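You operate a simulated robot arm through the tools that you are given. There is no shell and no other tool. Be economical: measure what you need, move in short steps, check, and stop when the job is done.

You are at the controls of a simulated two-armed robot. One attempt, no reset.

JOB
Nest all five round tubs in one stack, each inside the next wider.

Only the result counts: the job must be done as asked and must still hold three seconds after the hand-in. Knocking over, shifting, dropping, spilling or breaking anything else fails it.

ROBOT AND FRAMES
Two 7-joint arms with fingered hands on one trunk, on a base that drives. Base frame: it is fixed to the floor where the robot stands at the start and does not move with it; the origin is under the middle of the robot, x ahead of it, y to its left, z up. Readings come in cm, rad, newtons and seconds.
The left shoulder is at the start at [3, 12, 113.8], the right one opposite. With the tool pointing down near the work surface each hand reaches from about 10 to 68 cm from the robot's upright axis, wherever it stands, measured 20 degrees to its own side. Payload 4 kg a hand.
The tool frame of a hand sits at the grasp point between the pads (the TCP): z along the fingers, y along the line on which they close. The tips reach 1.9 cm beyond it. The gripper opens to 12 cm. The gripper's body begins 5.3 cm behind the TCP. The gripper is a hand of 3 fingers: y runs from the thumb to the fingers, the wrist lies at [0, 0, -21.9] in the tool frame, and closing takes about 1.5 s.
Orientation is that of the tool frame in the base frame, as a unit quaternion [x, y, z, w]. With the fingers straight down and closing along the base's y, the tool's x points along the base's -x, its y along +y and its z along -z.

CONTROLS
- The arms move only by the tool drive_tool. It takes "left_series", "right_series" or both (then of equal length, played together; a hand with none holds still); each is a list of rows, each a list of 7 numbers: the turn, a rotation vector about the tool's x, y, z in units of 5 degrees (1.0 is 5 degrees), then the shift along the tool's x, y, z in units of 30 mm (1.0 is 30 mm), then the gripper command, from -1 (fully open) to 1 (shut), values between in proportion. In form: [[rx, ry, rz, dx, dy, dz, fingers], ...]. A call has 1 to 12 rows; each row shifts and turns the commanded pose from where the row before left it, along the tool's axes as they then stand. A call with a number of a shift or a turn outside -1 to 1 is refused whole. Rows are played at 5 a second. More than 5 cm and 0.15 rad between two rows, or a gripper value outside its range, and nothing of the call is played. A pose out of reach is approached as far as the arm can. The call stops where the force on the tool passes 40 N (or 10 N more than at its start, if that is more) or the arm is blocked; 0.2 s more then pass. The fingers move at their own pace (about 7.2 cm/s each) and stop on an object; they squeeze with about 24 N. The grip force told is the motor's: it shows also when the fingers shut on nothing. Time passes only in rows, and 0.2 s behind the last, so rows that do not move let the fingers close. The reply holds the time, the measured pose of the TCP, the force on the tool along the base axes, the opening and the grip force, in the units named above and with some noise, with the torque about the TCP (base axes, N m) and any sound that the robot's microphone picked up, and new pictures: "pictures" is both (left out), scene, wrist or none (wrist: the cameras of the hands that moved).
- Cameras (640 x 400 px; columns grow to the right, rows downward): "scene" is now at [4.82, -1.95, 167.57]; the picture's right is [-0.28, -0.96, 0.00], its down [-0.82, 0.24, -0.52] and it looks along [0.50, -0.14, -0.85] (base axes); focal length 279 px, centre (320, 200). "left" rides on the left gripper at [-6.6, -0.4, -7.9] in its tool frame; the picture's right is [0.05, -1.00, 0.00], its down [0.76, 0.04, -0.64] and it looks along [0.64, 0.04, 0.77] (tool axes); focal length 251 px, centre (320, 200). "right" rides on the right gripper at [6.6, -0.4, -7.9] in its tool frame; the picture's right is [0.05, 1.00, 0.00], its down [-0.76, 0.04, -0.64] and it looks along [-0.64, 0.03, 0.77] (tool axes); focal length 251 px, centre (320, 200). There is no depth. A picture from a camera that has moved, and an enlarged one, comes with that camera's place and axes in the base frame and with its lens.
- slide_trunk(by): slides the trunk up (or, below 0, down) by that many cm; the arms and the scene camera ride with it, the base frame stays. It gives what a move gives, with no picture.
- steer(legs): drives the robot by 1 to 6 legs, each [ahead, turn to the left] in cm and rad, along the robot's own axes; the way and the turn of a leg run together, so that a leg with both is an arc; at most 150 cm and 3.142 rad a leg. The arms and the cameras ride along, it lands a little off, and it stops where it bumps. It gives what a move gives, and a new picture of the scene camera.
- hand_shape(shape, hand): the hand has 3 fingers and takes this shape, open, in about a second: jaw (thumb against the fingers, like two jaws); tri (thumb and two fingers); tip (a fingertip pinch); poke (one finger out to press); point (the index stretched); flat (the hand flat); cup (the hand cupped); fist (a fist). The gripper value then closes the fingers along that shape, each until it touches; the sizes above hold for jaw. It gives what a move gives, with no picture.
- head_to(pan, tilt): turns the head with the scene camera to pan (to the left, within 2.094 rad either way) and tilt (down, from -0.506 to 1.204), counted from straight ahead of the robot. It gives what a move gives, and a new picture of the scene camera.
- enlarge(camera, box): a new picture of the part [left, top, right, bottom] of that camera's present view, enlarged. No time passes.
- hand_in(): hands the job in; it is judged then, once.

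Go step by step. Nothing tells you exact positions but the pictures and the camera data: compare them with the known pose of the tool, close in by small moves and look again before you grip or let go. The budget is 120 turns and 260 pictures, counting those below and the enlarged ones. Unless the task says otherwise, let go and move clear before handing in, and close with one line.

The tools are called after ">>>" by a JSON object that holds its "name" and its "arguments". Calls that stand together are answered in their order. drive_tool: Moves the arms, as the interface text tells. Its arguments: {"type":"object","properties":{"left_series":{"type":"array","items":{"type":"array","items":{"type":"number"}}},"right_series":{"type":"array","items":{"type":"array","items":{"type":"number"}}},"pictures":{"type":"string","enum":["both","scene","wrist","none"]}},"required":[]} The other tools are called the same way: slide_trunk (by) slides the trunk up or down; hand_shape (shape, hand) gives the hand a shape; steer (legs) drives the base; head_to (pan, tilt) turns the head that bears the scene camera; enlarge (camera, box) takes an enlarged picture of a part of a camera's view; hand_in () hands the job in.

At the start:

```text
time: 0.0
left_position: [44.7, -0.92, 122.32]
left_tool_rot: [-0.006, 1.0, 0.0, 0.0]
left_contact_force: [0.5, 0.6, 0.2]
left_ft_torque: [0.0, 0.02, -0.01]
left_gripper_width: 12.0
left_grip_force: 0.1
left_shape: jaw
right_position: [24.69, -37.4, 116.67]
right_tool_rot: [-0.006, 1.0, 0.0, -0.001]
right_contact_force: [0.7, -0.5, 0.1]
right_ft_torque: [-0.02, 0.02, -0.01]
right_gripper_width: 12.0
right_grip_force: 0.0
right_shape: jaw
trunk travel left (down, up): [-35.0, 19.0]
robot x, y, heading: [0.12, 0.08, -0.002]
head pan, tilt: [-0.281, 1.025]
```

scene: 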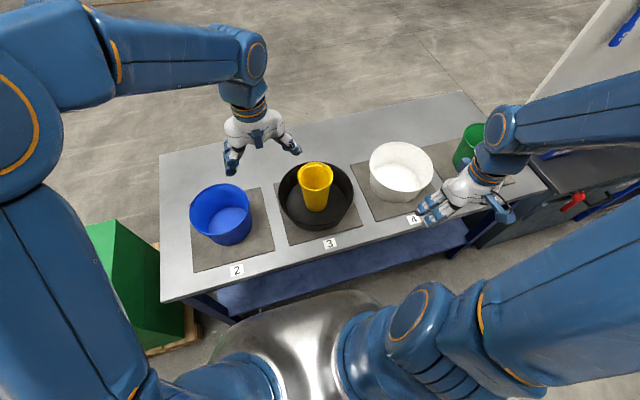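
right: 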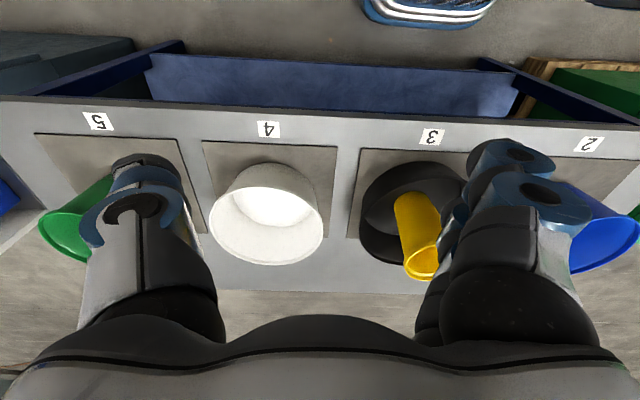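
left: 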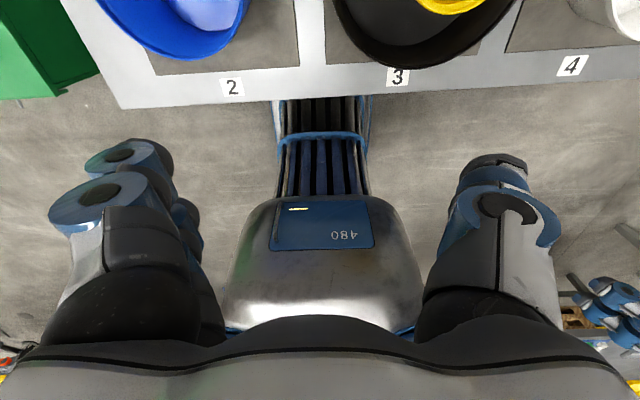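

I see a bench with blue (pad 2), black with yellow inside it (pad 3), white (pad 4) and green (pad 5, behind the right hand). I look closer to measure sizes first.

>>> {"name": "enlarge", "arguments": {"camera": "scene", "box": [160, 100, 560, 350]}}

>>> {"name": "enlarge", "arguments": {"camera": "right", "box": [0, 60, 640, 340]}}

```text
1.60 times, centred on (360, 225) of scene
camera zoom: at [4.82, -1.95, 167.57], right [-0.28, -0.96, 0.0], down [-0.82, 0.24, -0.52], along [0.5, -0.14, -0.85], focal length 447 px, centre (256, 160)
```

zoom: 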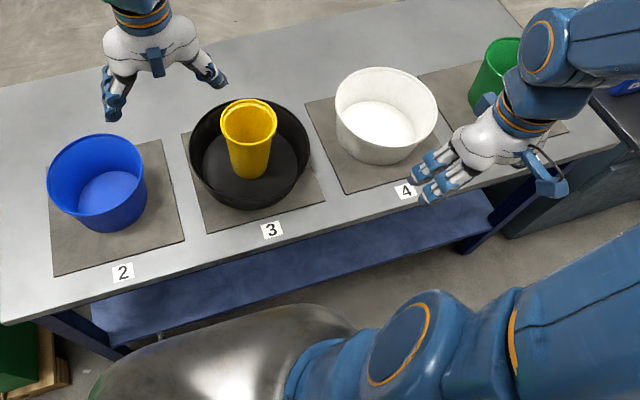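

```text
1.00 times, centred on (320, 200) of right (not enlarged: the box is as wide or as high as the picture)
camera zoom: at [18.07, -37.8, 124.67], right [-0.07, 1.0, 0.0], down [0.76, 0.05, 0.64], along [0.64, 0.04, -0.77], focal length 251 px, centre (320, 200)
```

zoom: 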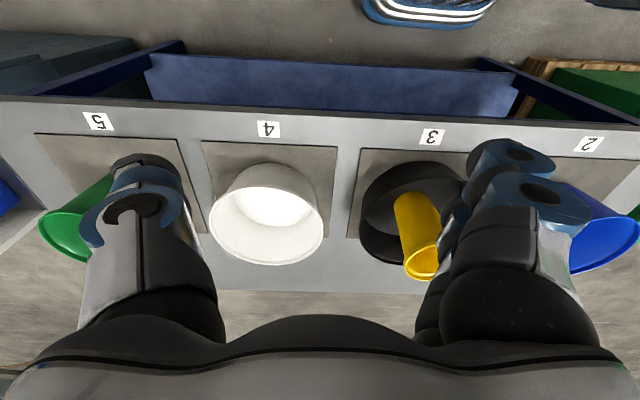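

Table top is at z≈79; tubs (x,y): blue (55,16) ⌀19, black (52,-14) ⌀25 with yellow ⌀10.6, white (54,-45) ⌀22, green near (53,-76). I shift the base sideways to about y=-14 by backing out and driving in again.

>>> {"name": "steer", "arguments": {"legs": [[0, 0.35], [-21, 0], [0, -0.7], [21, 0], [0, 0.35]]}}

>>> {"name": "head_to", "arguments": {"pan": 0.0, "tilt": 0.95}}

```text
time: 6.9
left_position: [45.04, -14.75, 122.25]
left_tool_rot: [-0.01, 1.0, -0.001, -0.001]
left_contact_force: [0.4, 1.2, 0.5]
left_ft_torque: [0.01, -0.04, -0.01]
left_gripper_width: 12.0
left_grip_force: 0.1
left_shape: jaw
right_position: [25.2, -51.23, 116.76]
right_tool_rot: [-0.009, 1.0, -0.002, 0.0]
right_contact_force: [0.1, 0.9, -1.1]
right_ft_torque: [-0.03, 0.04, -0.03]
right_gripper_width: 12.0
right_grip_force: 0.1
right_shape: jaw
trunk travel left (down, up): [-35.0, 19.0]
robot x, y, heading: [-0.02, -14.9, 0.005]
head pan, tilt: [-0.281, 1.025]
camera scene: at [5.11, -16.48, 167.57], right [-0.27, -0.96, 0.0], down [-0.82, 0.23, -0.52], along [0.5, -0.14, -0.85], focal length 279 px, centre (320, 200)
```

scene: 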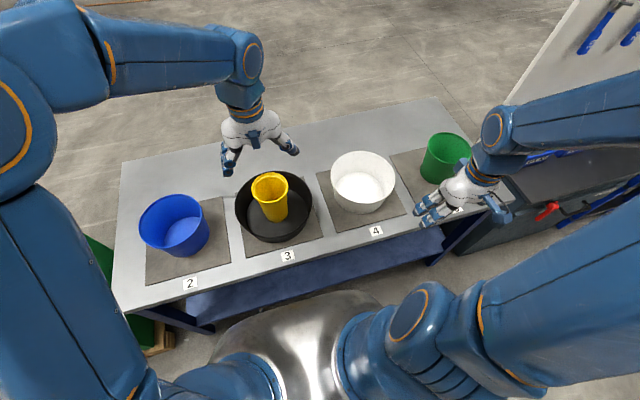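

```text
time: 7.7
left_position: [44.97, -14.96, 122.26]
left_tool_rot: [-0.009, 1.0, 0.0, -0.001]
left_contact_force: [-0.5, 0.1, -0.3]
left_ft_torque: [0.02, 0.03, 0.0]
left_gripper_width: 12.01
left_grip_force: 0.0
left_shape: jaw
right_position: [25.13, -51.57, 116.65]
right_tool_rot: [-0.01, 1.0, 0.0, 0.0]
right_contact_force: [0.5, 0.0, -0.8]
right_ft_torque: [0.01, -0.01, 0.01]
right_gripper_width: 11.99
right_grip_force: 0.0
right_shape: jaw
trunk travel left (down, up): [-35.0, 19.0]
robot x, y, heading: [0.68, -14.8, 0.004]
head pan, tilt: [0.0, 0.949]
camera scene: at [5.72, -14.79, 168.1], right [0.0, -1.0, 0.0], down [-0.81, 0.0, -0.58], along [0.58, 0.0, -0.81], focal length 279 px, centre (320, 200)
```

scene: 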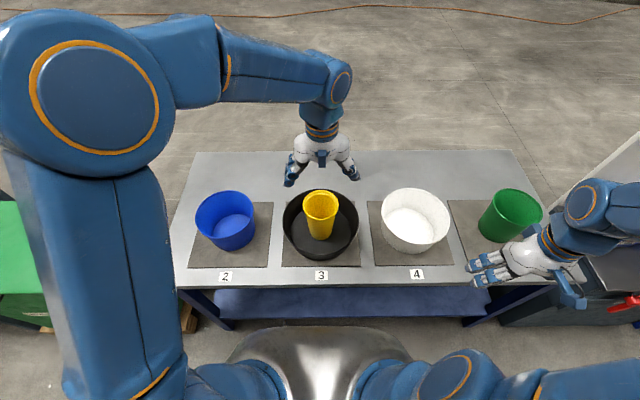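

All tubs are now visible from one place. I enlarge to measure rims and heights.

>>> {"name": "enlarge", "arguments": {"camera": "scene", "box": [180, 170, 380, 295]}}

>>> {"name": "enlarge", "arguments": {"camera": "scene", "box": [360, 170, 560, 295]}}

>>> {"name": "enlarge", "arguments": {"camera": "right", "box": [200, 100, 520, 300]}}

```text
3.20 times, centred on (280, 232) of scene
camera zoom: at [5.72, -14.79, 168.1], right [0.0, -1.0, 0.0], down [-0.81, 0.0, -0.58], along [0.58, 0.0, -0.81], focal length 894 px, centre (448, 96)
```

zoom: 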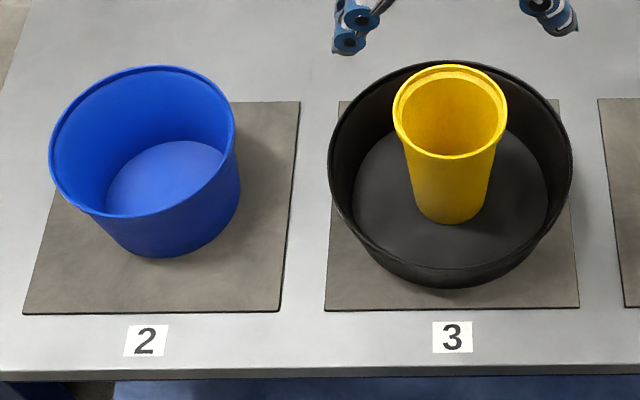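

```text
3.20 times, centred on (460, 232) of scene
camera zoom: at [5.72, -14.79, 168.1], right [0.0, -1.0, 0.0], down [-0.81, 0.0, -0.58], along [0.58, 0.0, -0.81], focal length 894 px, centre (-128, 96)
```

zoom: 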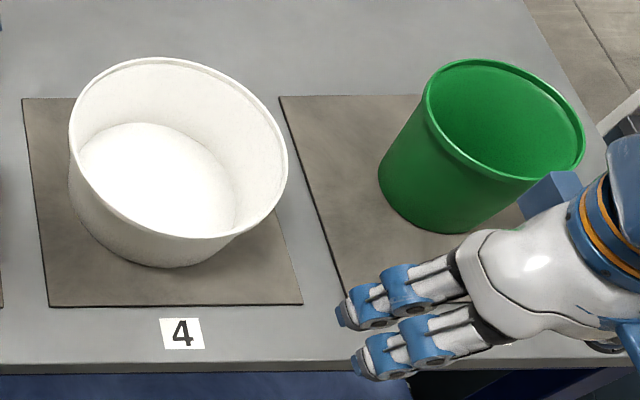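

```text
2.00 times, centred on (360, 200) of right
camera zoom: at [18.54, -51.95, 124.68], right [-0.07, 1.0, 0.0], down [0.76, 0.06, 0.64], along [0.64, 0.05, -0.77], focal length 503 px, centre (240, 200)
```

zoom: 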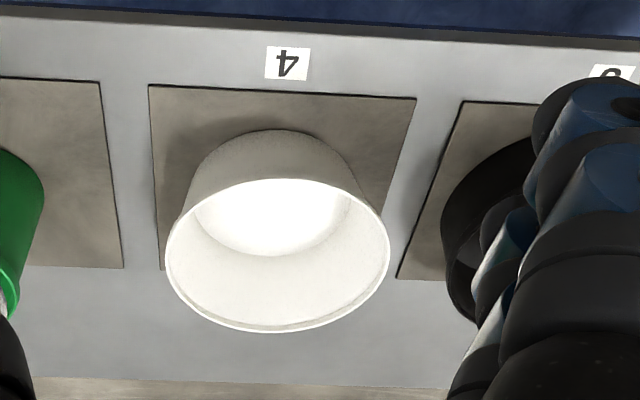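

Estimates: yellow centre (55.5,-15), rim z≈96.5; black rim z≈89 r≈12.5; white (55,-46.4) rim z≈91; blue (54.8,16) rim≈92.5; green (55.5,-77) rim≈95. I bring the left hand above the left rim of the yellow tub with fingers half open.

>>> {"name": "drive_tool", "arguments": {"left_series": [[0, 0, 0, -0.5, 0.257, 0.871, 0], [0, 0, 0, -0.5, 0.257, 0.871, 0], [0, 0, 0, -0.5, 0.257, 0.871, 0], [0, 0, 0, -0.5, 0.257, 0.871, 0], [0, 0, 0, -0.5, 0.257, 0.871, 0], [0, 0, 0, -0.5, 0.257, 0.871, 0], [0, 0, 0, -0.5, 0.257, 0.871, 0], [0, 0, 0, 0, 0, 0, 0]]}}

```text
time: 9.5
left_position: [55.4, -9.14, 104.01]
left_tool_rot: [-0.009, 1.0, 0.0, 0.0]
left_contact_force: [-0.8, 0.8, -0.2]
left_ft_torque: [0.01, -0.03, 0.0]
left_gripper_width: 6.03
left_grip_force: 0.0
left_shape: jaw
right_position: [25.28, -51.49, 116.63]
right_tool_rot: [-0.009, 1.0, 0.0, 0.0]
right_contact_force: [0.3, -0.5, 0.1]
right_ft_torque: [-0.01, -0.01, 0.01]
right_gripper_width: 11.99
right_grip_force: 0.0
right_shape: jaw
trunk travel left (down, up): [-35.0, 19.0]
robot x, y, heading: [0.08, -14.79, 0.009]
head pan, tilt: [0.0, 0.949]
camera scene: at [5.68, -14.78, 168.1], right [0.01, -1.0, 0.0], down [-0.81, 0.0, -0.58], along [0.58, 0.0, -0.81], focal length 279 px, centre (320, 200)
camera left: at [62.01, -9.39, 111.95], right [-0.03, -1.0, 0.0], down [-0.77, 0.03, 0.64], along [-0.64, 0.02, -0.77], focal length 251 px, centre (320, 200)
```

scene: 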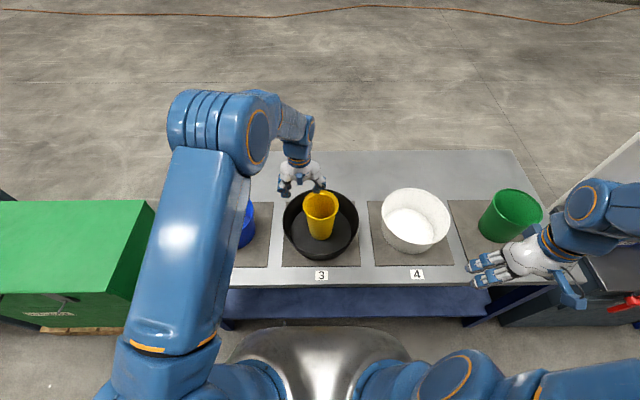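
left: 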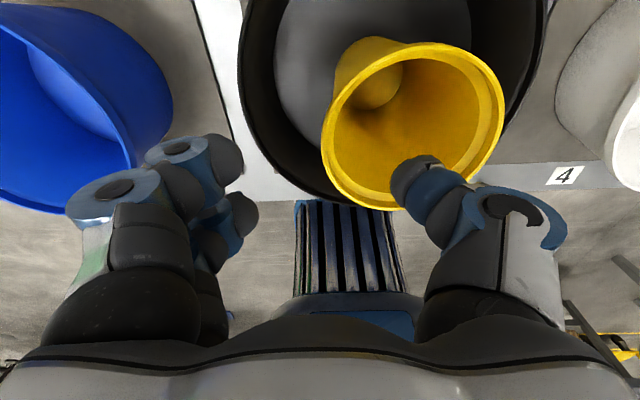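

The open fingers straddle the yellow rim's left wall (y≈-9.2). I descend about 8.5 cm and look before gripping.

>>> {"name": "drive_tool", "arguments": {"left_series": [[0, 0, 0, 0.1, 0, 0.95, 0], [0, 0, 0, 0.1, 0, 0.95, 0], [0, 0, 0, 0, 0, 0.9, 0], [0, 0, 0, 0, 0, 0, 0]]}}

```text
time: 10.5
left_position: [54.7, -9.15, 95.69]
left_tool_rot: [-0.009, 1.0, 0.001, 0.0]
left_contact_force: [1.0, 0.4, -0.4]
left_ft_torque: [0.02, 0.03, 0.03]
left_gripper_width: 6.07
left_grip_force: 0.1
left_shape: jaw
right_position: [25.11, -51.45, 116.7]
right_tool_rot: [-0.01, 1.0, 0.0, 0.0]
right_contact_force: [-0.6, -1.0, 0.0]
right_ft_torque: [0.01, 0.0, 0.01]
right_gripper_width: 12.01
right_grip_force: 0.1
right_shape: jaw
trunk travel left (down, up): [-35.0, 19.0]
robot x, y, heading: [0.32, -14.56, 0.002]
head pan, tilt: [0.0, 0.949]
camera scene: at [5.71, -14.76, 168.1], right [0.01, -1.0, 0.0], down [-0.81, 0.0, -0.58], along [0.58, 0.0, -0.81], focal length 279 px, centre (320, 200)
camera left: at [61.35, -9.45, 103.53], right [-0.03, -1.0, 0.0], down [-0.77, 0.03, 0.64], along [-0.64, 0.02, -0.77], focal length 251 px, centre (320, 200)
```

scene: 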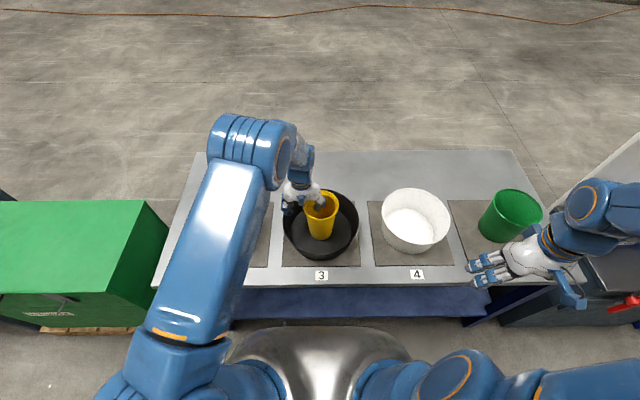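
left: 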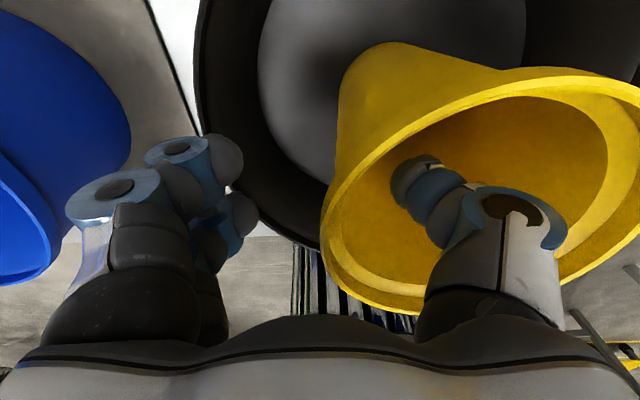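

Thumb inside, fingers outside. I close the grip.

>>> {"name": "drive_tool", "arguments": {"left_series": [[0, 0, 0, 0, 0, 0, 1], [0, 0, 0, 0, 0, 0, 1], [0, 0, 0, 0, 0, 0, 1], [0, 0, 0, 0, 0, 0, 1], [0, 0, 0, 0, 0, 0, 1], [0, 0, 0, 0, 0, 0, 1], [0, 0, 0, 0, 0, 0, 1], [0, 0, 0, 0, 0, 0, 1]], "pictures": "wrist"}}

```text
time: 12.3
left_position: [54.76, -9.24, 95.61]
left_tool_rot: [-0.01, 1.0, -0.001, 0.001]
left_contact_force: [-0.2, -0.5, 0.1]
left_ft_torque: [0.03, -0.02, 0.01]
left_gripper_width: 0.0
left_grip_force: 24.2
left_shape: jaw
right_position: [25.16, -51.51, 116.71]
right_tool_rot: [-0.009, 1.0, 0.0, 0.001]
right_contact_force: [0.3, 0.7, -0.2]
right_ft_torque: [-0.01, 0.03, -0.03]
right_gripper_width: 11.95
right_grip_force: 0.0
right_shape: jaw
trunk travel left (down, up): [-35.0, 19.0]
robot x, y, heading: [0.15, -14.84, 0.008]
head pan, tilt: [0.0, 0.949]
camera left: at [61.38, -9.46, 103.52], right [-0.03, -1.0, 0.0], down [-0.76, 0.03, 0.64], along [-0.64, 0.02, -0.77], focal length 251 px, centre (320, 200)
```

left: 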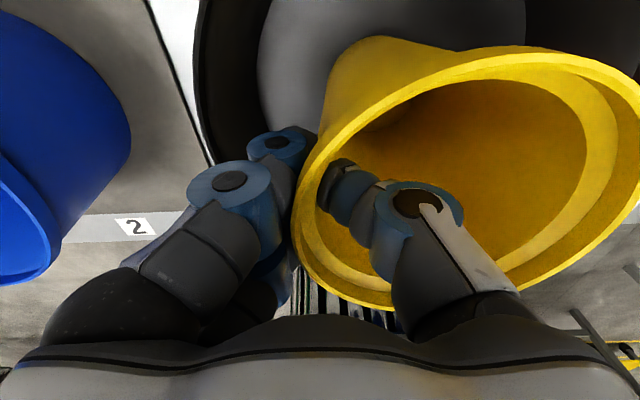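

The wall is gripped. I lift 6 cm and check tilt.

>>> {"name": "drive_tool", "arguments": {"left_series": [[0, 0, 0, 0, 0, -0.4, 1], [0, 0, 0, 0, 0, -0.5, 1], [0, 0, 0, 0, 0, -0.5, 1], [0, 0, 0, 0, 0, -0.6, 1], [0, 0, 0, 0, 0, 0, 1]]}}

>>> {"name": "enlarge", "arguments": {"camera": "scene", "box": [240, 150, 400, 250]}}

```text
time: 13.5
left_position: [54.72, -9.34, 101.67]
left_tool_rot: [-0.009, 1.0, 0.0, -0.001]
left_contact_force: [0.1, 0.3, -2.1]
left_ft_torque: [0.12, 0.01, -0.01]
left_gripper_width: 0.0
left_grip_force: 23.7
left_shape: jaw
right_position: [25.22, -51.57, 116.74]
right_tool_rot: [-0.01, 1.0, 0.0, 0.0]
right_contact_force: [0.4, -0.2, -0.5]
right_ft_torque: [0.01, 0.01, -0.03]
right_gripper_width: 11.98
right_grip_force: 0.1
right_shape: jaw
trunk travel left (down, up): [-35.0, 19.0]
robot x, y, heading: [0.06, -14.67, 0.001]
head pan, tilt: [0.0, 0.949]
camera scene: at [5.83, -14.76, 168.1], right [0.01, -1.0, 0.0], down [-0.81, 0.0, -0.58], along [0.58, 0.0, -0.81], focal length 279 px, centre (320, 200)
camera left: at [61.44, -9.52, 109.54], right [-0.03, -1.0, 0.0], down [-0.76, 0.03, 0.64], along [-0.64, 0.02, -0.76], focal length 251 px, centre (320, 200)
```

scene: 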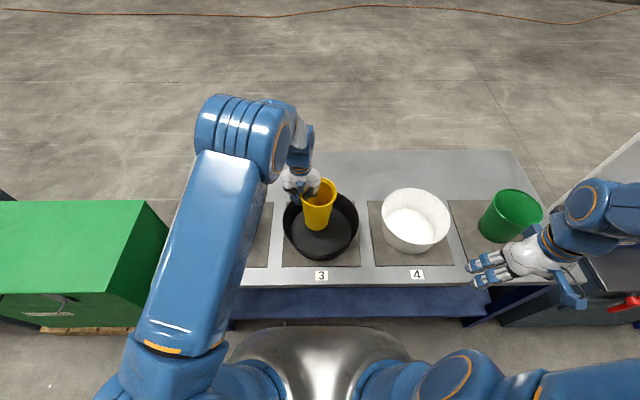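
left: 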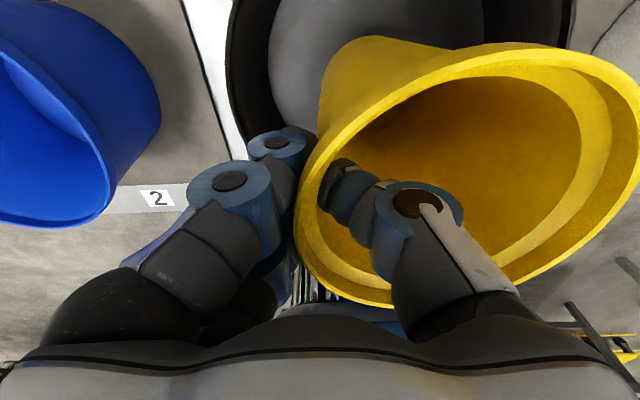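

```text
4.00 times, centred on (320, 200) of scene
camera zoom: at [5.83, -14.76, 168.1], right [0.01, -1.0, 0.0], down [-0.81, 0.0, -0.58], along [0.58, 0.0, -0.81], focal length 1117 px, centre (320, 200)
```

zoom: 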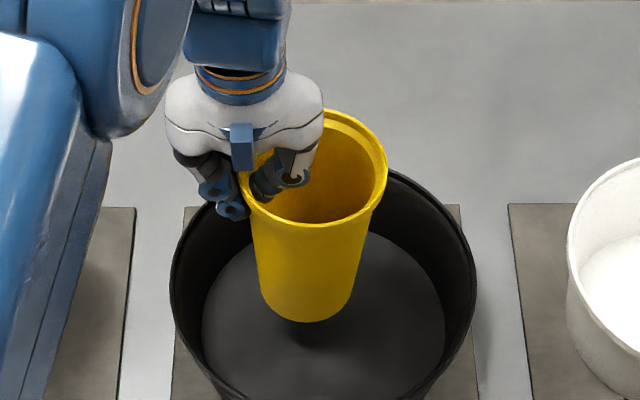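

Yellow hangs steady, about 2 N. I raise it clear of the black rim and carry it to a free spot at (44, 1) between pads 2 and 3, staying high.

>>> {"name": "drive_tool", "arguments": {"left_series": [[0, 0, 0, 0, 0, -0.7, 1], [0, 0, 0, 0, 0, -0.8, 1], [0, 0, 0, 0, 0, -0.7, 1], [0, 0, 0, 0.5, 0.733, 0, 1], [0, 0, 0, 0.5, 0.733, 0, 1], [0, 0, 0, 0.5, 0.733, 0, 1], [0, 0, 0, 0.5, 0.733, 0, 1], [0, 0, 0, 0.5, 0.733, 0, 1], [0, 0, 0, 0.5, 0.733, 0, 1], [0, 0, 0, 0.5, 0.733, 0, 1], [0, 0, 0, 0, 0, 0, 1]]}}

>>> {"name": "enlarge", "arguments": {"camera": "scene", "box": [180, 150, 380, 300]}}

```text
time: 15.9
left_position: [43.88, 5.9, 108.08]
left_tool_rot: [-0.01, 1.0, 0.0, 0.0]
left_contact_force: [0.2, 0.8, -1.6]
left_ft_torque: [0.1, -0.02, -0.02]
left_gripper_width: 0.0
left_grip_force: 23.9
left_shape: jaw
right_position: [25.19, -51.45, 116.74]
right_tool_rot: [-0.01, 1.0, 0.001, 0.001]
right_contact_force: [-0.5, 0.6, -0.1]
right_ft_torque: [0.02, 0.0, 0.04]
right_gripper_width: 11.97
right_grip_force: 0.1
right_shape: jaw
trunk travel left (down, up): [-35.0, 19.0]
robot x, y, heading: [0.29, -14.64, 0.001]
head pan, tilt: [0.0, 0.949]
camera scene: at [5.82, -14.82, 168.1], right [0.01, -1.0, 0.0], down [-0.81, 0.0, -0.58], along [0.58, 0.0, -0.81], focal length 279 px, centre (320, 200)
camera left: at [50.58, 5.72, 116.06], right [-0.04, -1.0, 0.0], down [-0.76, 0.03, 0.64], along [-0.64, 0.02, -0.76], focal length 251 px, centre (320, 200)
```

scene: 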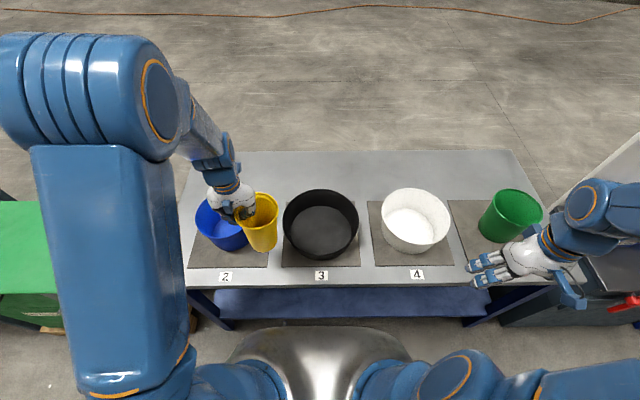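
left: 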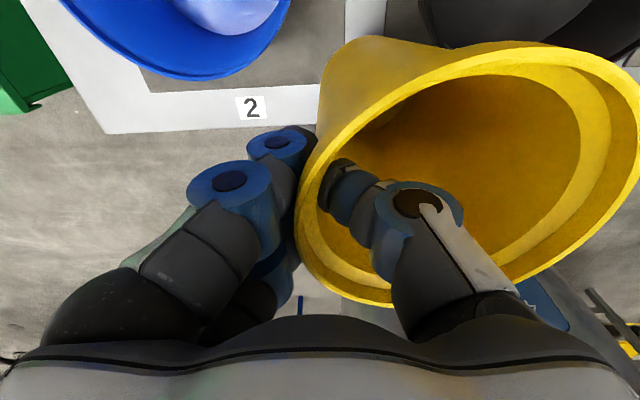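

```text
2.67 times, centred on (280, 225) of scene
camera zoom: at [5.82, -14.82, 168.1], right [0.01, -1.0, 0.0], down [-0.81, 0.0, -0.58], along [0.58, 0.0, -0.81], focal length 745 px, centre (427, 133)
```

zoom: 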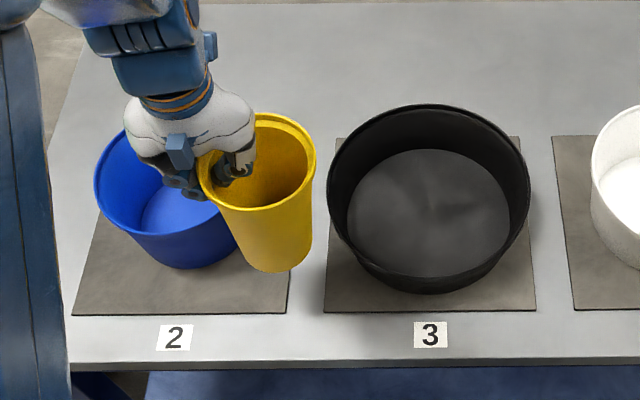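

Yellow hangs upright at about (44.5, 1). I lower it to just above the table.

>>> {"name": "drive_tool", "arguments": {"left_series": [[0, 0, 0, 0, 0, 0.9, 1], [0, 0, 0, 0, 0, 0.9, 1], [0, 0, 0, 0, 0, 0.9, 1], [0, 0, 0, 0, 0, 0.9, 1], [0, 0, 0, 0, 0, 0.4, 1], [0, 0, 0, 0, 0, 0, 1]]}}

>>> {"name": "enlarge", "arguments": {"camera": "scene", "box": [180, 150, 380, 300]}}

```text
time: 17.3
left_position: [43.92, 5.93, 96.09]
left_tool_rot: [-0.01, 1.0, 0.0, 0.001]
left_contact_force: [-0.3, -0.3, -2.9]
left_ft_torque: [0.07, 0.01, 0.0]
left_gripper_width: 0.0
left_grip_force: 23.8
left_shape: jaw
right_position: [25.22, -51.54, 116.65]
right_tool_rot: [-0.01, 1.0, 0.0, 0.0]
right_contact_force: [-1.0, 0.2, -0.6]
right_ft_torque: [-0.01, 0.01, -0.01]
right_gripper_width: 12.0
right_grip_force: 0.1
right_shape: jaw
trunk travel left (down, up): [-35.0, 19.0]
robot x, y, heading: [0.36, -14.53, 0.006]
head pan, tilt: [0.0, 0.949]
camera scene: at [5.78, -14.77, 168.1], right [0.01, -1.0, 0.0], down [-0.81, 0.0, -0.58], along [0.58, 0.0, -0.81], focal length 279 px, centre (320, 200)
camera left: at [50.61, 5.72, 104.11], right [-0.03, -1.0, 0.0], down [-0.76, 0.03, 0.64], along [-0.64, 0.02, -0.77], focal length 251 px, centre (320, 200)
```

scene: 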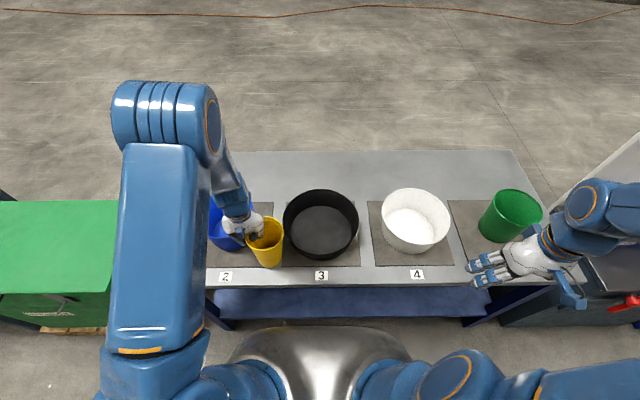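
left: 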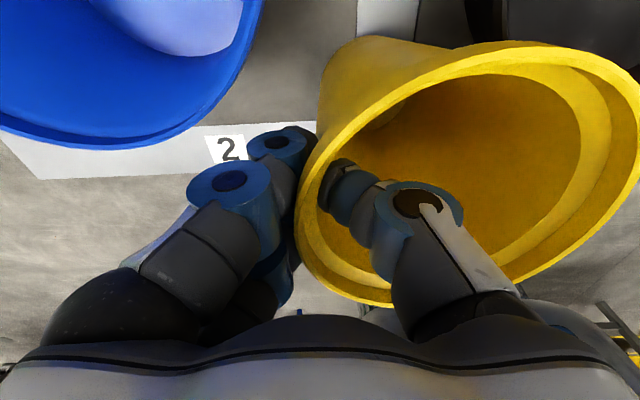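

```text
2.67 times, centred on (280, 225) of scene
camera zoom: at [5.78, -14.77, 168.1], right [0.01, -1.0, 0.0], down [-0.81, 0.0, -0.58], along [0.58, 0.0, -0.81], focal length 745 px, centre (427, 133)
```

zoom: 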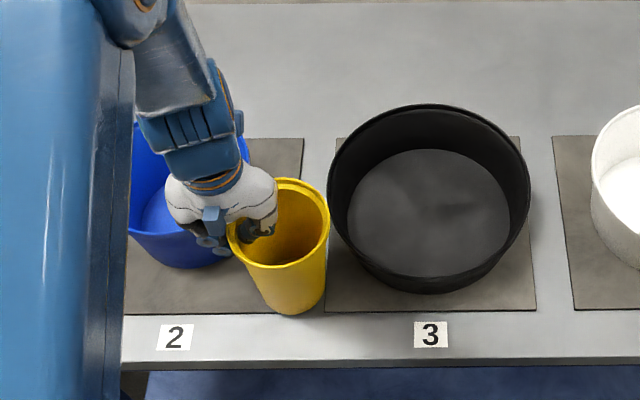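

Yellow hovers close to the table. I lower gently until the force shows contact.

>>> {"name": "drive_tool", "arguments": {"left_series": [[0, 0, 0, 0, 0, 0.07, 1], [0, 0, 0, 0, 0, 0.07, 1], [0, 0, 0, 0, 0, 0.07, 1], [0, 0, 0, 0, 0, 0, 1]], "pictures": "none"}}

```text
time: 18.3
left_position: [44.05, 5.96, 95.55]
left_tool_rot: [-0.01, 1.0, 0.0, 0.0]
left_contact_force: [0.2, 0.0, -0.8]
left_ft_torque: [0.09, 0.01, -0.02]
left_gripper_width: 0.0
left_grip_force: 23.8
left_shape: jaw
right_position: [25.26, -51.41, 116.76]
right_tool_rot: [-0.01, 1.0, 0.0, -0.001]
right_contact_force: [1.5, 0.5, 0.1]
right_ft_torque: [0.0, 0.0, -0.03]
right_gripper_width: 11.98
right_grip_force: 0.1
right_shape: jaw
trunk travel left (down, up): [-35.0, 19.0]
robot x, y, heading: [0.37, -14.71, 0.004]
head pan, tilt: [0.0, 0.949]
```

>>> {"name": "drive_tool", "arguments": {"left_series": [[0, 0, 0, 0, 0, 0.07, 1], [0, 0, 0, 0, 0, 0.07, 1], [0, 0, 0, 0, 0, 0, 1]], "pictures": "none"}}

```text
time: 19.1
left_position: [43.88, 5.99, 95.3]
left_tool_rot: [-0.009, 1.0, 0.0, 0.0]
left_contact_force: [-0.4, 0.6, 3.2]
left_ft_torque: [0.1, 0.03, 0.0]
left_gripper_width: 0.0
left_grip_force: 23.7
left_shape: jaw
right_position: [25.23, -51.4, 116.71]
right_tool_rot: [-0.01, 1.0, 0.0, 0.0]
right_contact_force: [-0.3, -0.1, -0.4]
right_ft_torque: [-0.02, 0.01, -0.01]
right_gripper_width: 11.95
right_grip_force: 0.0
right_shape: jaw
trunk travel left (down, up): [-35.0, 19.0]
robot x, y, heading: [0.35, -14.91, 0.009]
head pan, tilt: [0.0, 0.949]
```

It touches the table. I open the fingers and then rise.

>>> {"name": "drive_tool", "arguments": {"left_series": [[0, 0, 0, 0, 0, 0, 0.6], [0, 0, 0, 0, 0, 0, 0.2], [0, 0, 0, 0, 0, 0, 0], [0, 0, 0, 0, 0, 0, 0], [0, 0, 0, 0, 0, 0, 0], [0, 0, 0, 0, 0, -0.6, 0], [0, 0, 0, 0, 0, -1, 0], [0, 0, 0, 0, 0, -1, 0], [0, 0, 0, 0, 0, -1, 0], [0, 0, 0, 0, 0, -1, 0], [0, 0, 0, 0, 0, 0, 0]]}}

```text
time: 21.5
left_position: [44.02, 5.97, 109.02]
left_tool_rot: [-0.01, 1.0, 0.0, 0.0]
left_contact_force: [0.4, -0.1, 0.7]
left_ft_torque: [0.02, 0.02, 0.05]
left_gripper_width: 5.96
left_grip_force: 0.1
left_shape: jaw
right_position: [25.3, -51.47, 116.77]
right_tool_rot: [-0.01, 1.0, 0.0, 0.001]
right_contact_force: [-0.3, 0.8, 0.4]
right_ft_torque: [0.04, 0.0, 0.01]
right_gripper_width: 11.99
right_grip_force: 0.1
right_shape: jaw
trunk travel left (down, up): [-35.0, 19.0]
robot x, y, heading: [0.16, -14.61, 0.003]
head pan, tilt: [0.0, 0.949]
camera scene: at [5.83, -14.75, 168.09], right [0.01, -1.0, 0.0], down [-0.81, 0.0, -0.58], along [0.58, 0.0, -0.81], focal length 279 px, centre (320, 200)
camera left: at [50.65, 5.75, 116.91], right [-0.03, -1.0, 0.0], down [-0.76, 0.03, 0.64], along [-0.64, 0.02, -0.76], focal length 251 px, centre (320, 200)
```

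scene: 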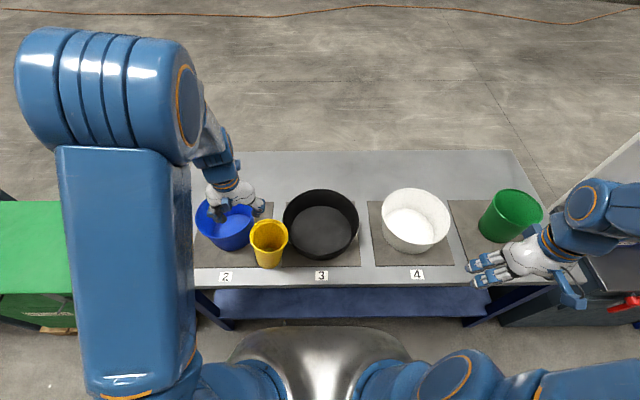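
left: 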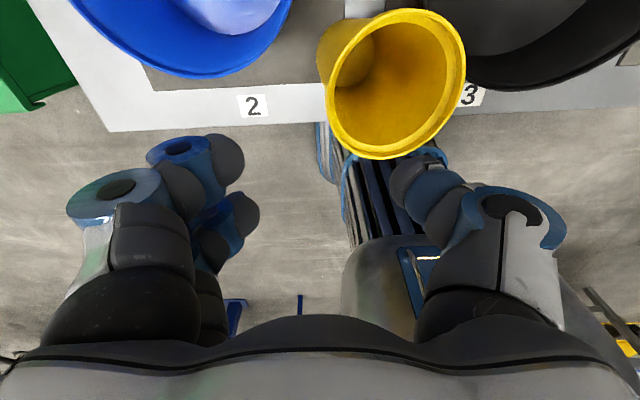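

Yellow stands free. Now I shift the base to about y=-30 so both hands can share the white tub.

>>> {"name": "steer", "arguments": {"legs": [[0, 0.35], [-22, 0], [0, -0.7], [22, 0], [0, 0.35]]}}

```text
time: 28.5
left_position: [44.08, -8.72, 108.97]
left_tool_rot: [-0.013, 1.0, 0.0, 0.0]
left_contact_force: [-0.1, 0.2, -0.1]
left_ft_torque: [-0.03, 0.03, -0.03]
left_gripper_width: 6.0
left_grip_force: 0.1
left_shape: jaw
right_position: [25.54, -66.19, 116.69]
right_tool_rot: [-0.011, 1.0, 0.0, 0.001]
right_contact_force: [0.5, 0.4, -0.6]
right_ft_torque: [0.01, -0.05, 0.0]
right_gripper_width: 11.98
right_grip_force: 0.1
right_shape: jaw
trunk travel left (down, up): [-35.0, 19.0]
robot x, y, heading: [0.59, -30.16, 0.008]
head pan, tilt: [0.0, 0.949]
camera scene: at [6.01, -30.05, 168.1], right [0.01, -1.0, 0.0], down [-0.81, -0.01, -0.58], along [0.58, 0.0, -0.81], focal length 279 px, centre (320, 200)
```

scene: 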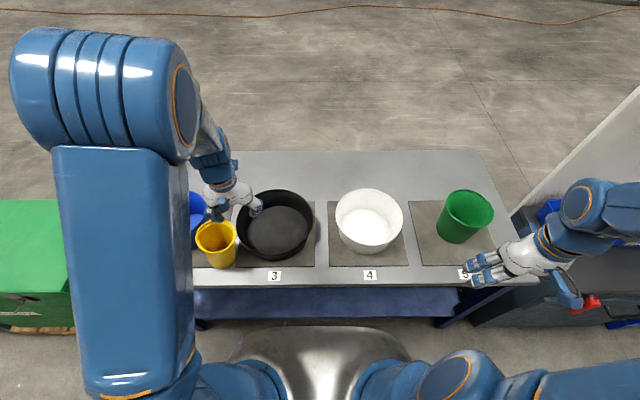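

I bring both hands above opposite rims of the white tub, left at y≈-35.5, right at y≈-57.2.

>>> {"name": "drive_tool", "arguments": {"left_series": [[0, 0, 0, -0.289, -0.752, 0.278, 0], [0, 0, 0, -0.289, -0.752, 0.278, 0], [0, 0, 0, -0.289, -0.752, 0.278, 0], [0, 0, 0, -0.289, -0.752, 0.278, 0], [0, 0, 0, -0.289, -0.752, 0.278, 0], [0, 0, 0, -0.289, -0.752, 0.278, 0], [0, 0, 0, -0.289, -0.752, 0.278, 0], [0, 0, 0, -0.289, -0.752, 0.278, 0], [0, 0, 0, -0.289, -0.752, 0.278, 0], [0, 0, 0, -0.289, -0.752, 0.278, 0], [0, 0, 0, -0.289, -0.752, 0.278, 0], [0, 0, 0, -0.289, -0.752, 0.278, 0]], "right_series": [[0, 0, 0, -0.83, 0.232, 0.492, 0], [0, 0, 0, -0.83, 0.232, 0.492, 0], [0, 0, 0, -0.83, 0.232, 0.492, 0], [0, 0, 0, -0.83, 0.232, 0.492, 0], [0, 0, 0, -0.83, 0.232, 0.492, 0], [0, 0, 0, -0.83, 0.232, 0.492, 0], [0, 0, 0, -0.83, 0.232, 0.492, 0], [0, 0, 0, -0.83, 0.232, 0.492, 0], [0, 0, 0, -0.83, 0.232, 0.492, 0], [0, 0, 0, -0.83, 0.232, 0.492, 0], [0, 0, 0, -0.83, 0.232, 0.492, 0], [0, 0, 0, -0.83, 0.232, 0.492, 0]]}}

>>> {"name": "enlarge", "arguments": {"camera": "scene", "box": [300, 150, 460, 250]}}

```text
time: 31.1
left_position: [55.35, -35.68, 98.9]
left_tool_rot: [-0.012, 1.0, 0.0, -0.001]
left_contact_force: [0.4, 0.8, 0.1]
left_ft_torque: [0.02, -0.02, -0.03]
left_gripper_width: 5.99
left_grip_force: 0.1
left_shape: jaw
right_position: [55.23, -57.24, 98.84]
right_tool_rot: [-0.012, 1.0, 0.0, -0.002]
right_contact_force: [-0.6, -0.4, -0.4]
right_ft_torque: [-0.01, 0.01, -0.02]
right_gripper_width: 6.05
right_grip_force: 0.1
right_shape: jaw
trunk travel left (down, up): [-35.0, 19.0]
robot x, y, heading: [0.21, -29.93, 0.007]
head pan, tilt: [0.0, 0.949]
camera scene: at [6.2, -30.23, 168.09], right [0.01, -1.0, 0.0], down [-0.81, -0.01, -0.58], along [0.58, 0.0, -0.81], focal length 279 px, centre (320, 200)
camera right: at [48.66, -57.72, 106.89], right [-0.08, 1.0, 0.0], down [0.76, 0.06, 0.64], along [0.64, 0.05, -0.77], focal length 251 px, centre (320, 200)
camera left: at [62.0, -35.89, 106.84], right [-0.03, -1.0, 0.0], down [-0.76, 0.02, 0.64], along [-0.64, 0.02, -0.76], focal length 251 px, centre (320, 200)
```

scene: 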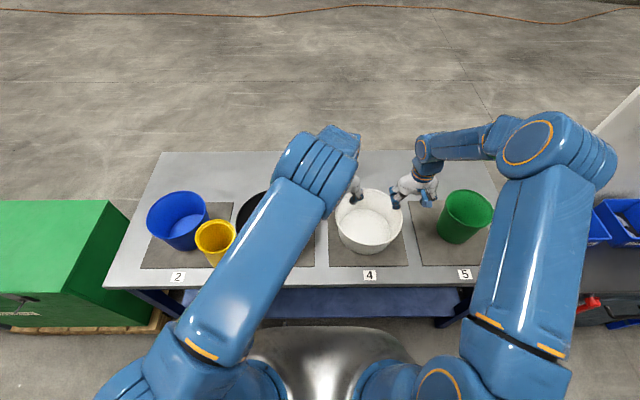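
right: 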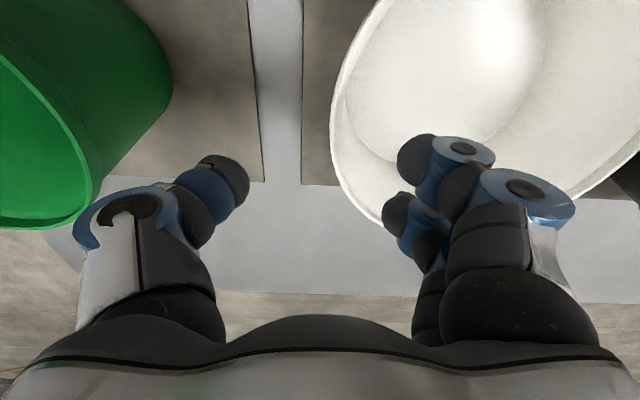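
left: 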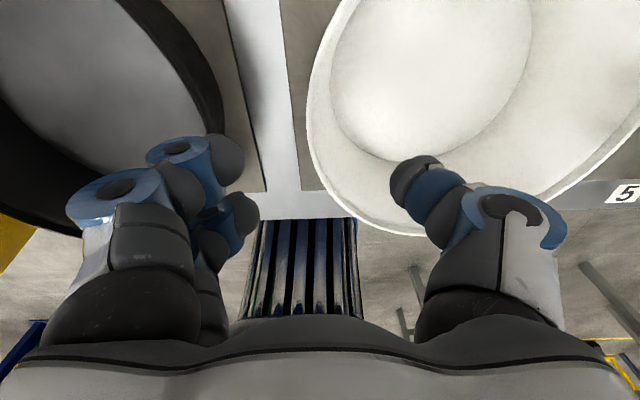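

```text
4.00 times, centred on (380, 200) of scene
camera zoom: at [6.2, -30.23, 168.09], right [0.01, -1.0, 0.0], down [-0.81, -0.01, -0.58], along [0.58, 0.0, -0.81], focal length 1117 px, centre (80, 200)
```

zoom: 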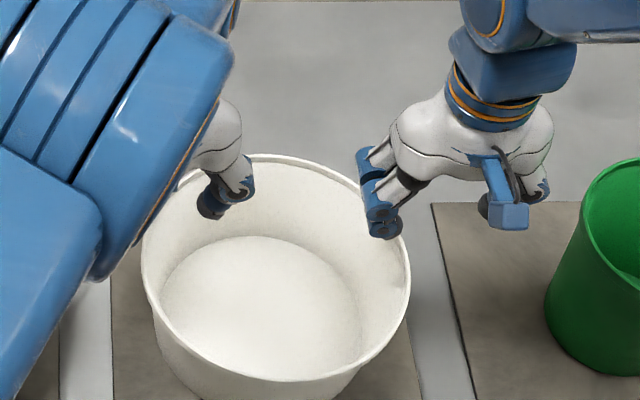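

White rim: left edge y≈-34.8, right edge y≈-56.6, centre x≈55.5. I adjust slightly and descend both hands 8 cm.

>>> {"name": "drive_tool", "arguments": {"left_series": [[0, 0, 0, 0, 0.1, 0.9, 0], [0, 0, 0, 0, 0.07, 0.9, 0], [0, 0, 0, 0, 0, 0.9, 0], [0, 0, 0, 0, 0, 0, 0]], "right_series": [[0, 0, 0, 0, 0.18, 0.9, 0], [0, 0, 0, 0, 0.1, 0.9, 0], [0, 0, 0, 0, 0, 0.9, 0], [0, 0, 0, 0, 0, 0, 0]]}}

>>> {"name": "enlarge", "arguments": {"camera": "scene", "box": [300, 150, 460, 250]}}

```text
time: 32.1
left_position: [55.05, -35.18, 90.8]
left_tool_rot: [-0.012, 1.0, 0.0, 0.0]
left_contact_force: [-0.5, -0.2, -0.2]
left_ft_torque: [0.02, -0.01, -0.01]
left_gripper_width: 5.96
left_grip_force: 0.1
left_shape: jaw
right_position: [55.32, -56.38, 90.99]
right_tool_rot: [-0.012, 1.0, 0.0, 0.001]
right_contact_force: [0.2, 0.0, -0.3]
right_ft_torque: [-0.02, 0.01, 0.01]
right_gripper_width: 6.05
right_grip_force: 0.1
right_shape: jaw
trunk travel left (down, up): [-35.0, 19.0]
robot x, y, heading: [0.11, -29.9, 0.008]
head pan, tilt: [0.0, 0.949]
camera scene: at [5.96, -30.17, 168.1], right [0.01, -1.0, 0.0], down [-0.81, -0.01, -0.58], along [0.58, 0.0, -0.81], focal length 279 px, centre (320, 200)
camera right: at [48.63, -56.8, 98.87], right [-0.08, 1.0, 0.0], down [0.76, 0.06, 0.64], along [0.64, 0.05, -0.76], focal length 251 px, centre (320, 200)
camera left: at [61.78, -35.32, 98.78], right [-0.03, -1.0, 0.0], down [-0.77, 0.02, 0.64], along [-0.64, 0.02, -0.77], focal length 251 px, centre (320, 200)
```

scene: 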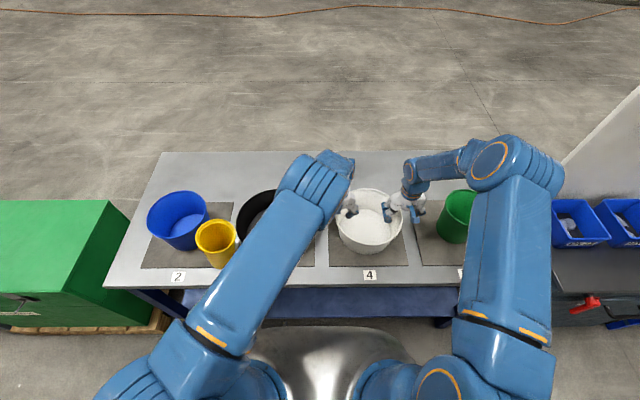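
right: 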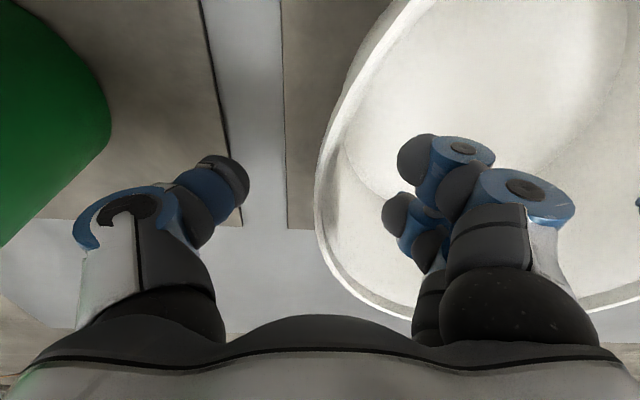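
left: 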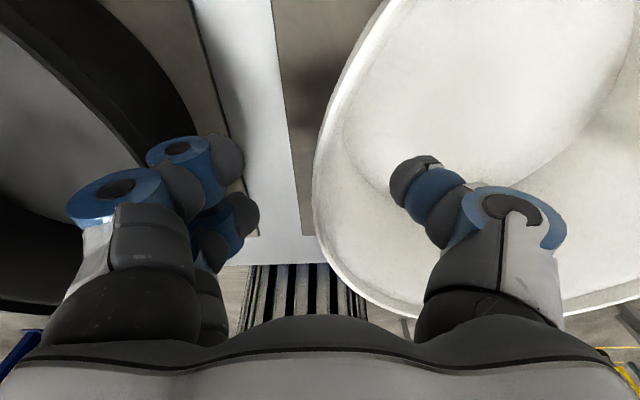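

```text
4.00 times, centred on (380, 200) of scene
camera zoom: at [5.96, -30.17, 168.1], right [0.01, -1.0, 0.0], down [-0.81, -0.01, -0.58], along [0.58, 0.0, -0.81], focal length 1117 px, centre (80, 200)
```

zoom: 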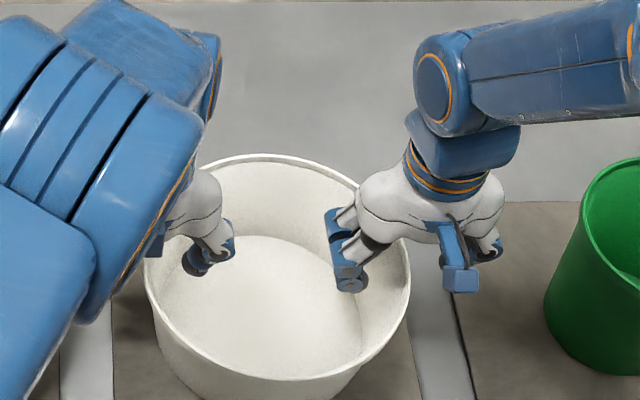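

Both hands straddle the white rim. I go 0.8 cm deeper and close both.

>>> {"name": "drive_tool", "arguments": {"left_series": [[0, 0, 0, 0, 0, 0.27, 0], [0, 0, 0, 0, 0, 0, 1], [0, 0, 0, 0, 0, 0, 1], [0, 0, 0, 0, 0, 0, 1], [0, 0, 0, 0, 0, 0, 1], [0, 0, 0, 0, 0, 0, 1], [0, 0, 0, 0, 0, 0, 1], [0, 0, 0, 0, 0, 0, 1], [0, 0, 0, 0, 0, 0, 1]], "right_series": [[0, 0, 0, 0, 0, 0.33, 0], [0, 0, 0, 0, 0, 0, 1], [0, 0, 0, 0, 0, 0, 1], [0, 0, 0, 0, 0, 0, 1], [0, 0, 0, 0, 0, 0, 1], [0, 0, 0, 0, 0, 0, 1], [0, 0, 0, 0, 0, 0, 1], [0, 0, 0, 0, 0, 0, 1], [0, 0, 0, 0, 0, 0, 1]], "pictures": "wrist"}}

```text
time: 34.1
left_position: [55.17, -35.05, 89.98]
left_tool_rot: [-0.012, 1.0, 0.0, 0.0]
left_contact_force: [-0.8, -3.1, 0.7]
left_ft_torque: [-0.28, 0.02, -0.04]
left_gripper_width: 0.01
left_grip_force: 23.7
left_shape: jaw
right_position: [55.3, -56.37, 89.72]
right_tool_rot: [-0.012, 1.0, 0.0, 0.0]
right_contact_force: [0.9, 2.4, 0.4]
right_ft_torque: [0.31, 0.04, -0.04]
right_gripper_width: 0.41
right_grip_force: 23.5
right_shape: jaw
trunk travel left (down, up): [-35.0, 19.0]
robot x, y, heading: [0.25, -29.99, 0.006]
head pan, tilt: [0.0, 0.949]
camera right: at [48.64, -56.81, 97.88], right [-0.08, 1.0, 0.0], down [0.76, 0.06, 0.64], along [0.64, 0.05, -0.77], focal length 251 px, centre (320, 200)
camera left: at [61.84, -35.36, 97.98], right [-0.03, -1.0, 0.0], down [-0.76, 0.02, 0.64], along [-0.64, 0.02, -0.77], focal length 251 px, centre (320, 200)
```

right: 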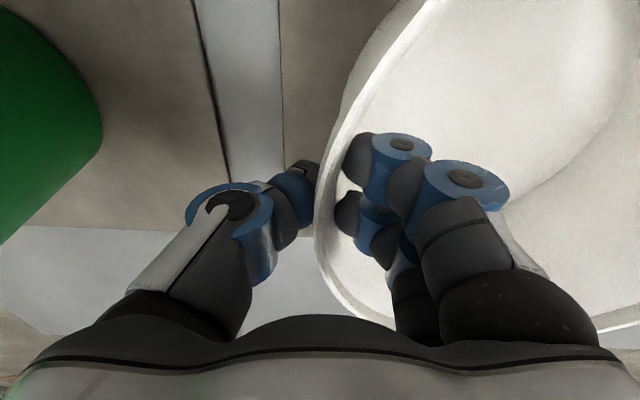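
left: 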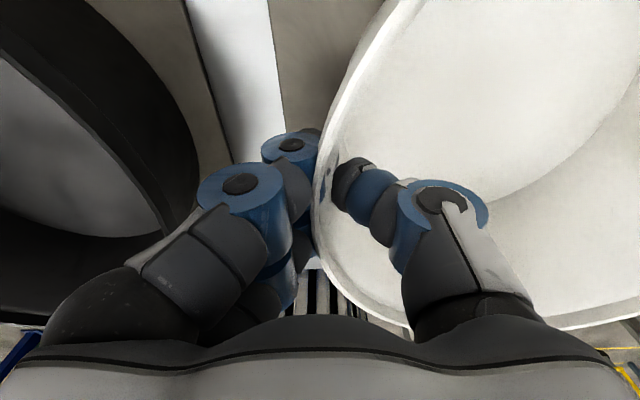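

Both grips hold. I lift white 13.5 cm with both hands together.

>>> {"name": "drive_tool", "arguments": {"left_series": [[0, 0, 0, 0, 0, -0.4, 1], [0, 0, 0, 0, 0, -0.7, 1], [0, 0, 0, 0, 0, -0.8, 1], [0, 0, 0, 0, 0, -0.9, 1], [0, 0, 0, 0, 0, -0.9, 1], [0, 0, 0, 0, 0, -0.8, 1], [0, 0, 0, 0, 0, 0, 1]], "right_series": [[0, 0, 0, 0, 0, -0.4, 1], [0, 0, 0, 0, 0, -0.7, 1], [0, 0, 0, 0, 0, -0.8, 1], [0, 0, 0, 0, 0, -0.9, 1], [0, 0, 0, 0, 0, -0.9, 1], [0, 0, 0, 0, 0, -0.8, 1], [0, 0, 0, 0, 0, 0, 1]], "pictures": "scene"}}

```text
time: 35.7
left_position: [55.08, -35.22, 103.52]
left_tool_rot: [-0.012, 1.0, 0.001, -0.001]
left_contact_force: [-0.8, -2.3, -2.3]
left_ft_torque: [-0.28, 0.03, -0.03]
left_gripper_width: 0.0
left_grip_force: 23.9
left_shape: jaw
right_position: [55.45, -56.31, 103.33]
right_tool_rot: [-0.012, 1.0, 0.0, -0.001]
right_contact_force: [0.6, 3.5, -2.6]
right_ft_torque: [0.34, -0.01, -0.04]
right_gripper_width: 0.41
right_grip_force: 24.4
right_shape: jaw
trunk travel left (down, up): [-35.0, 19.0]
robot x, y, heading: [0.32, -30.1, 0.002]
head pan, tilt: [0.0, 0.949]
camera scene: at [6.14, -30.22, 168.09], right [0.01, -1.0, 0.0], down [-0.81, -0.01, -0.58], along [0.58, 0.0, -0.81], focal length 279 px, centre (320, 200)
```

scene: 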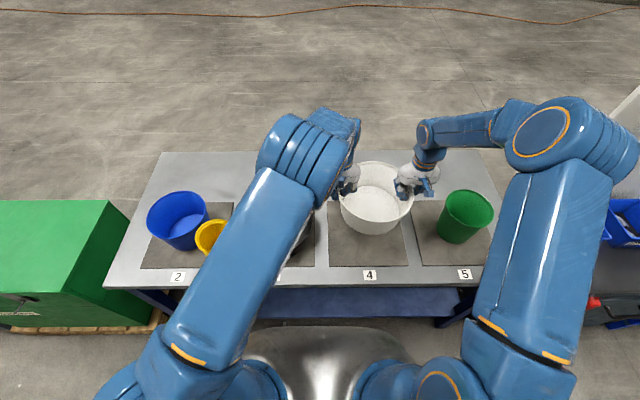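

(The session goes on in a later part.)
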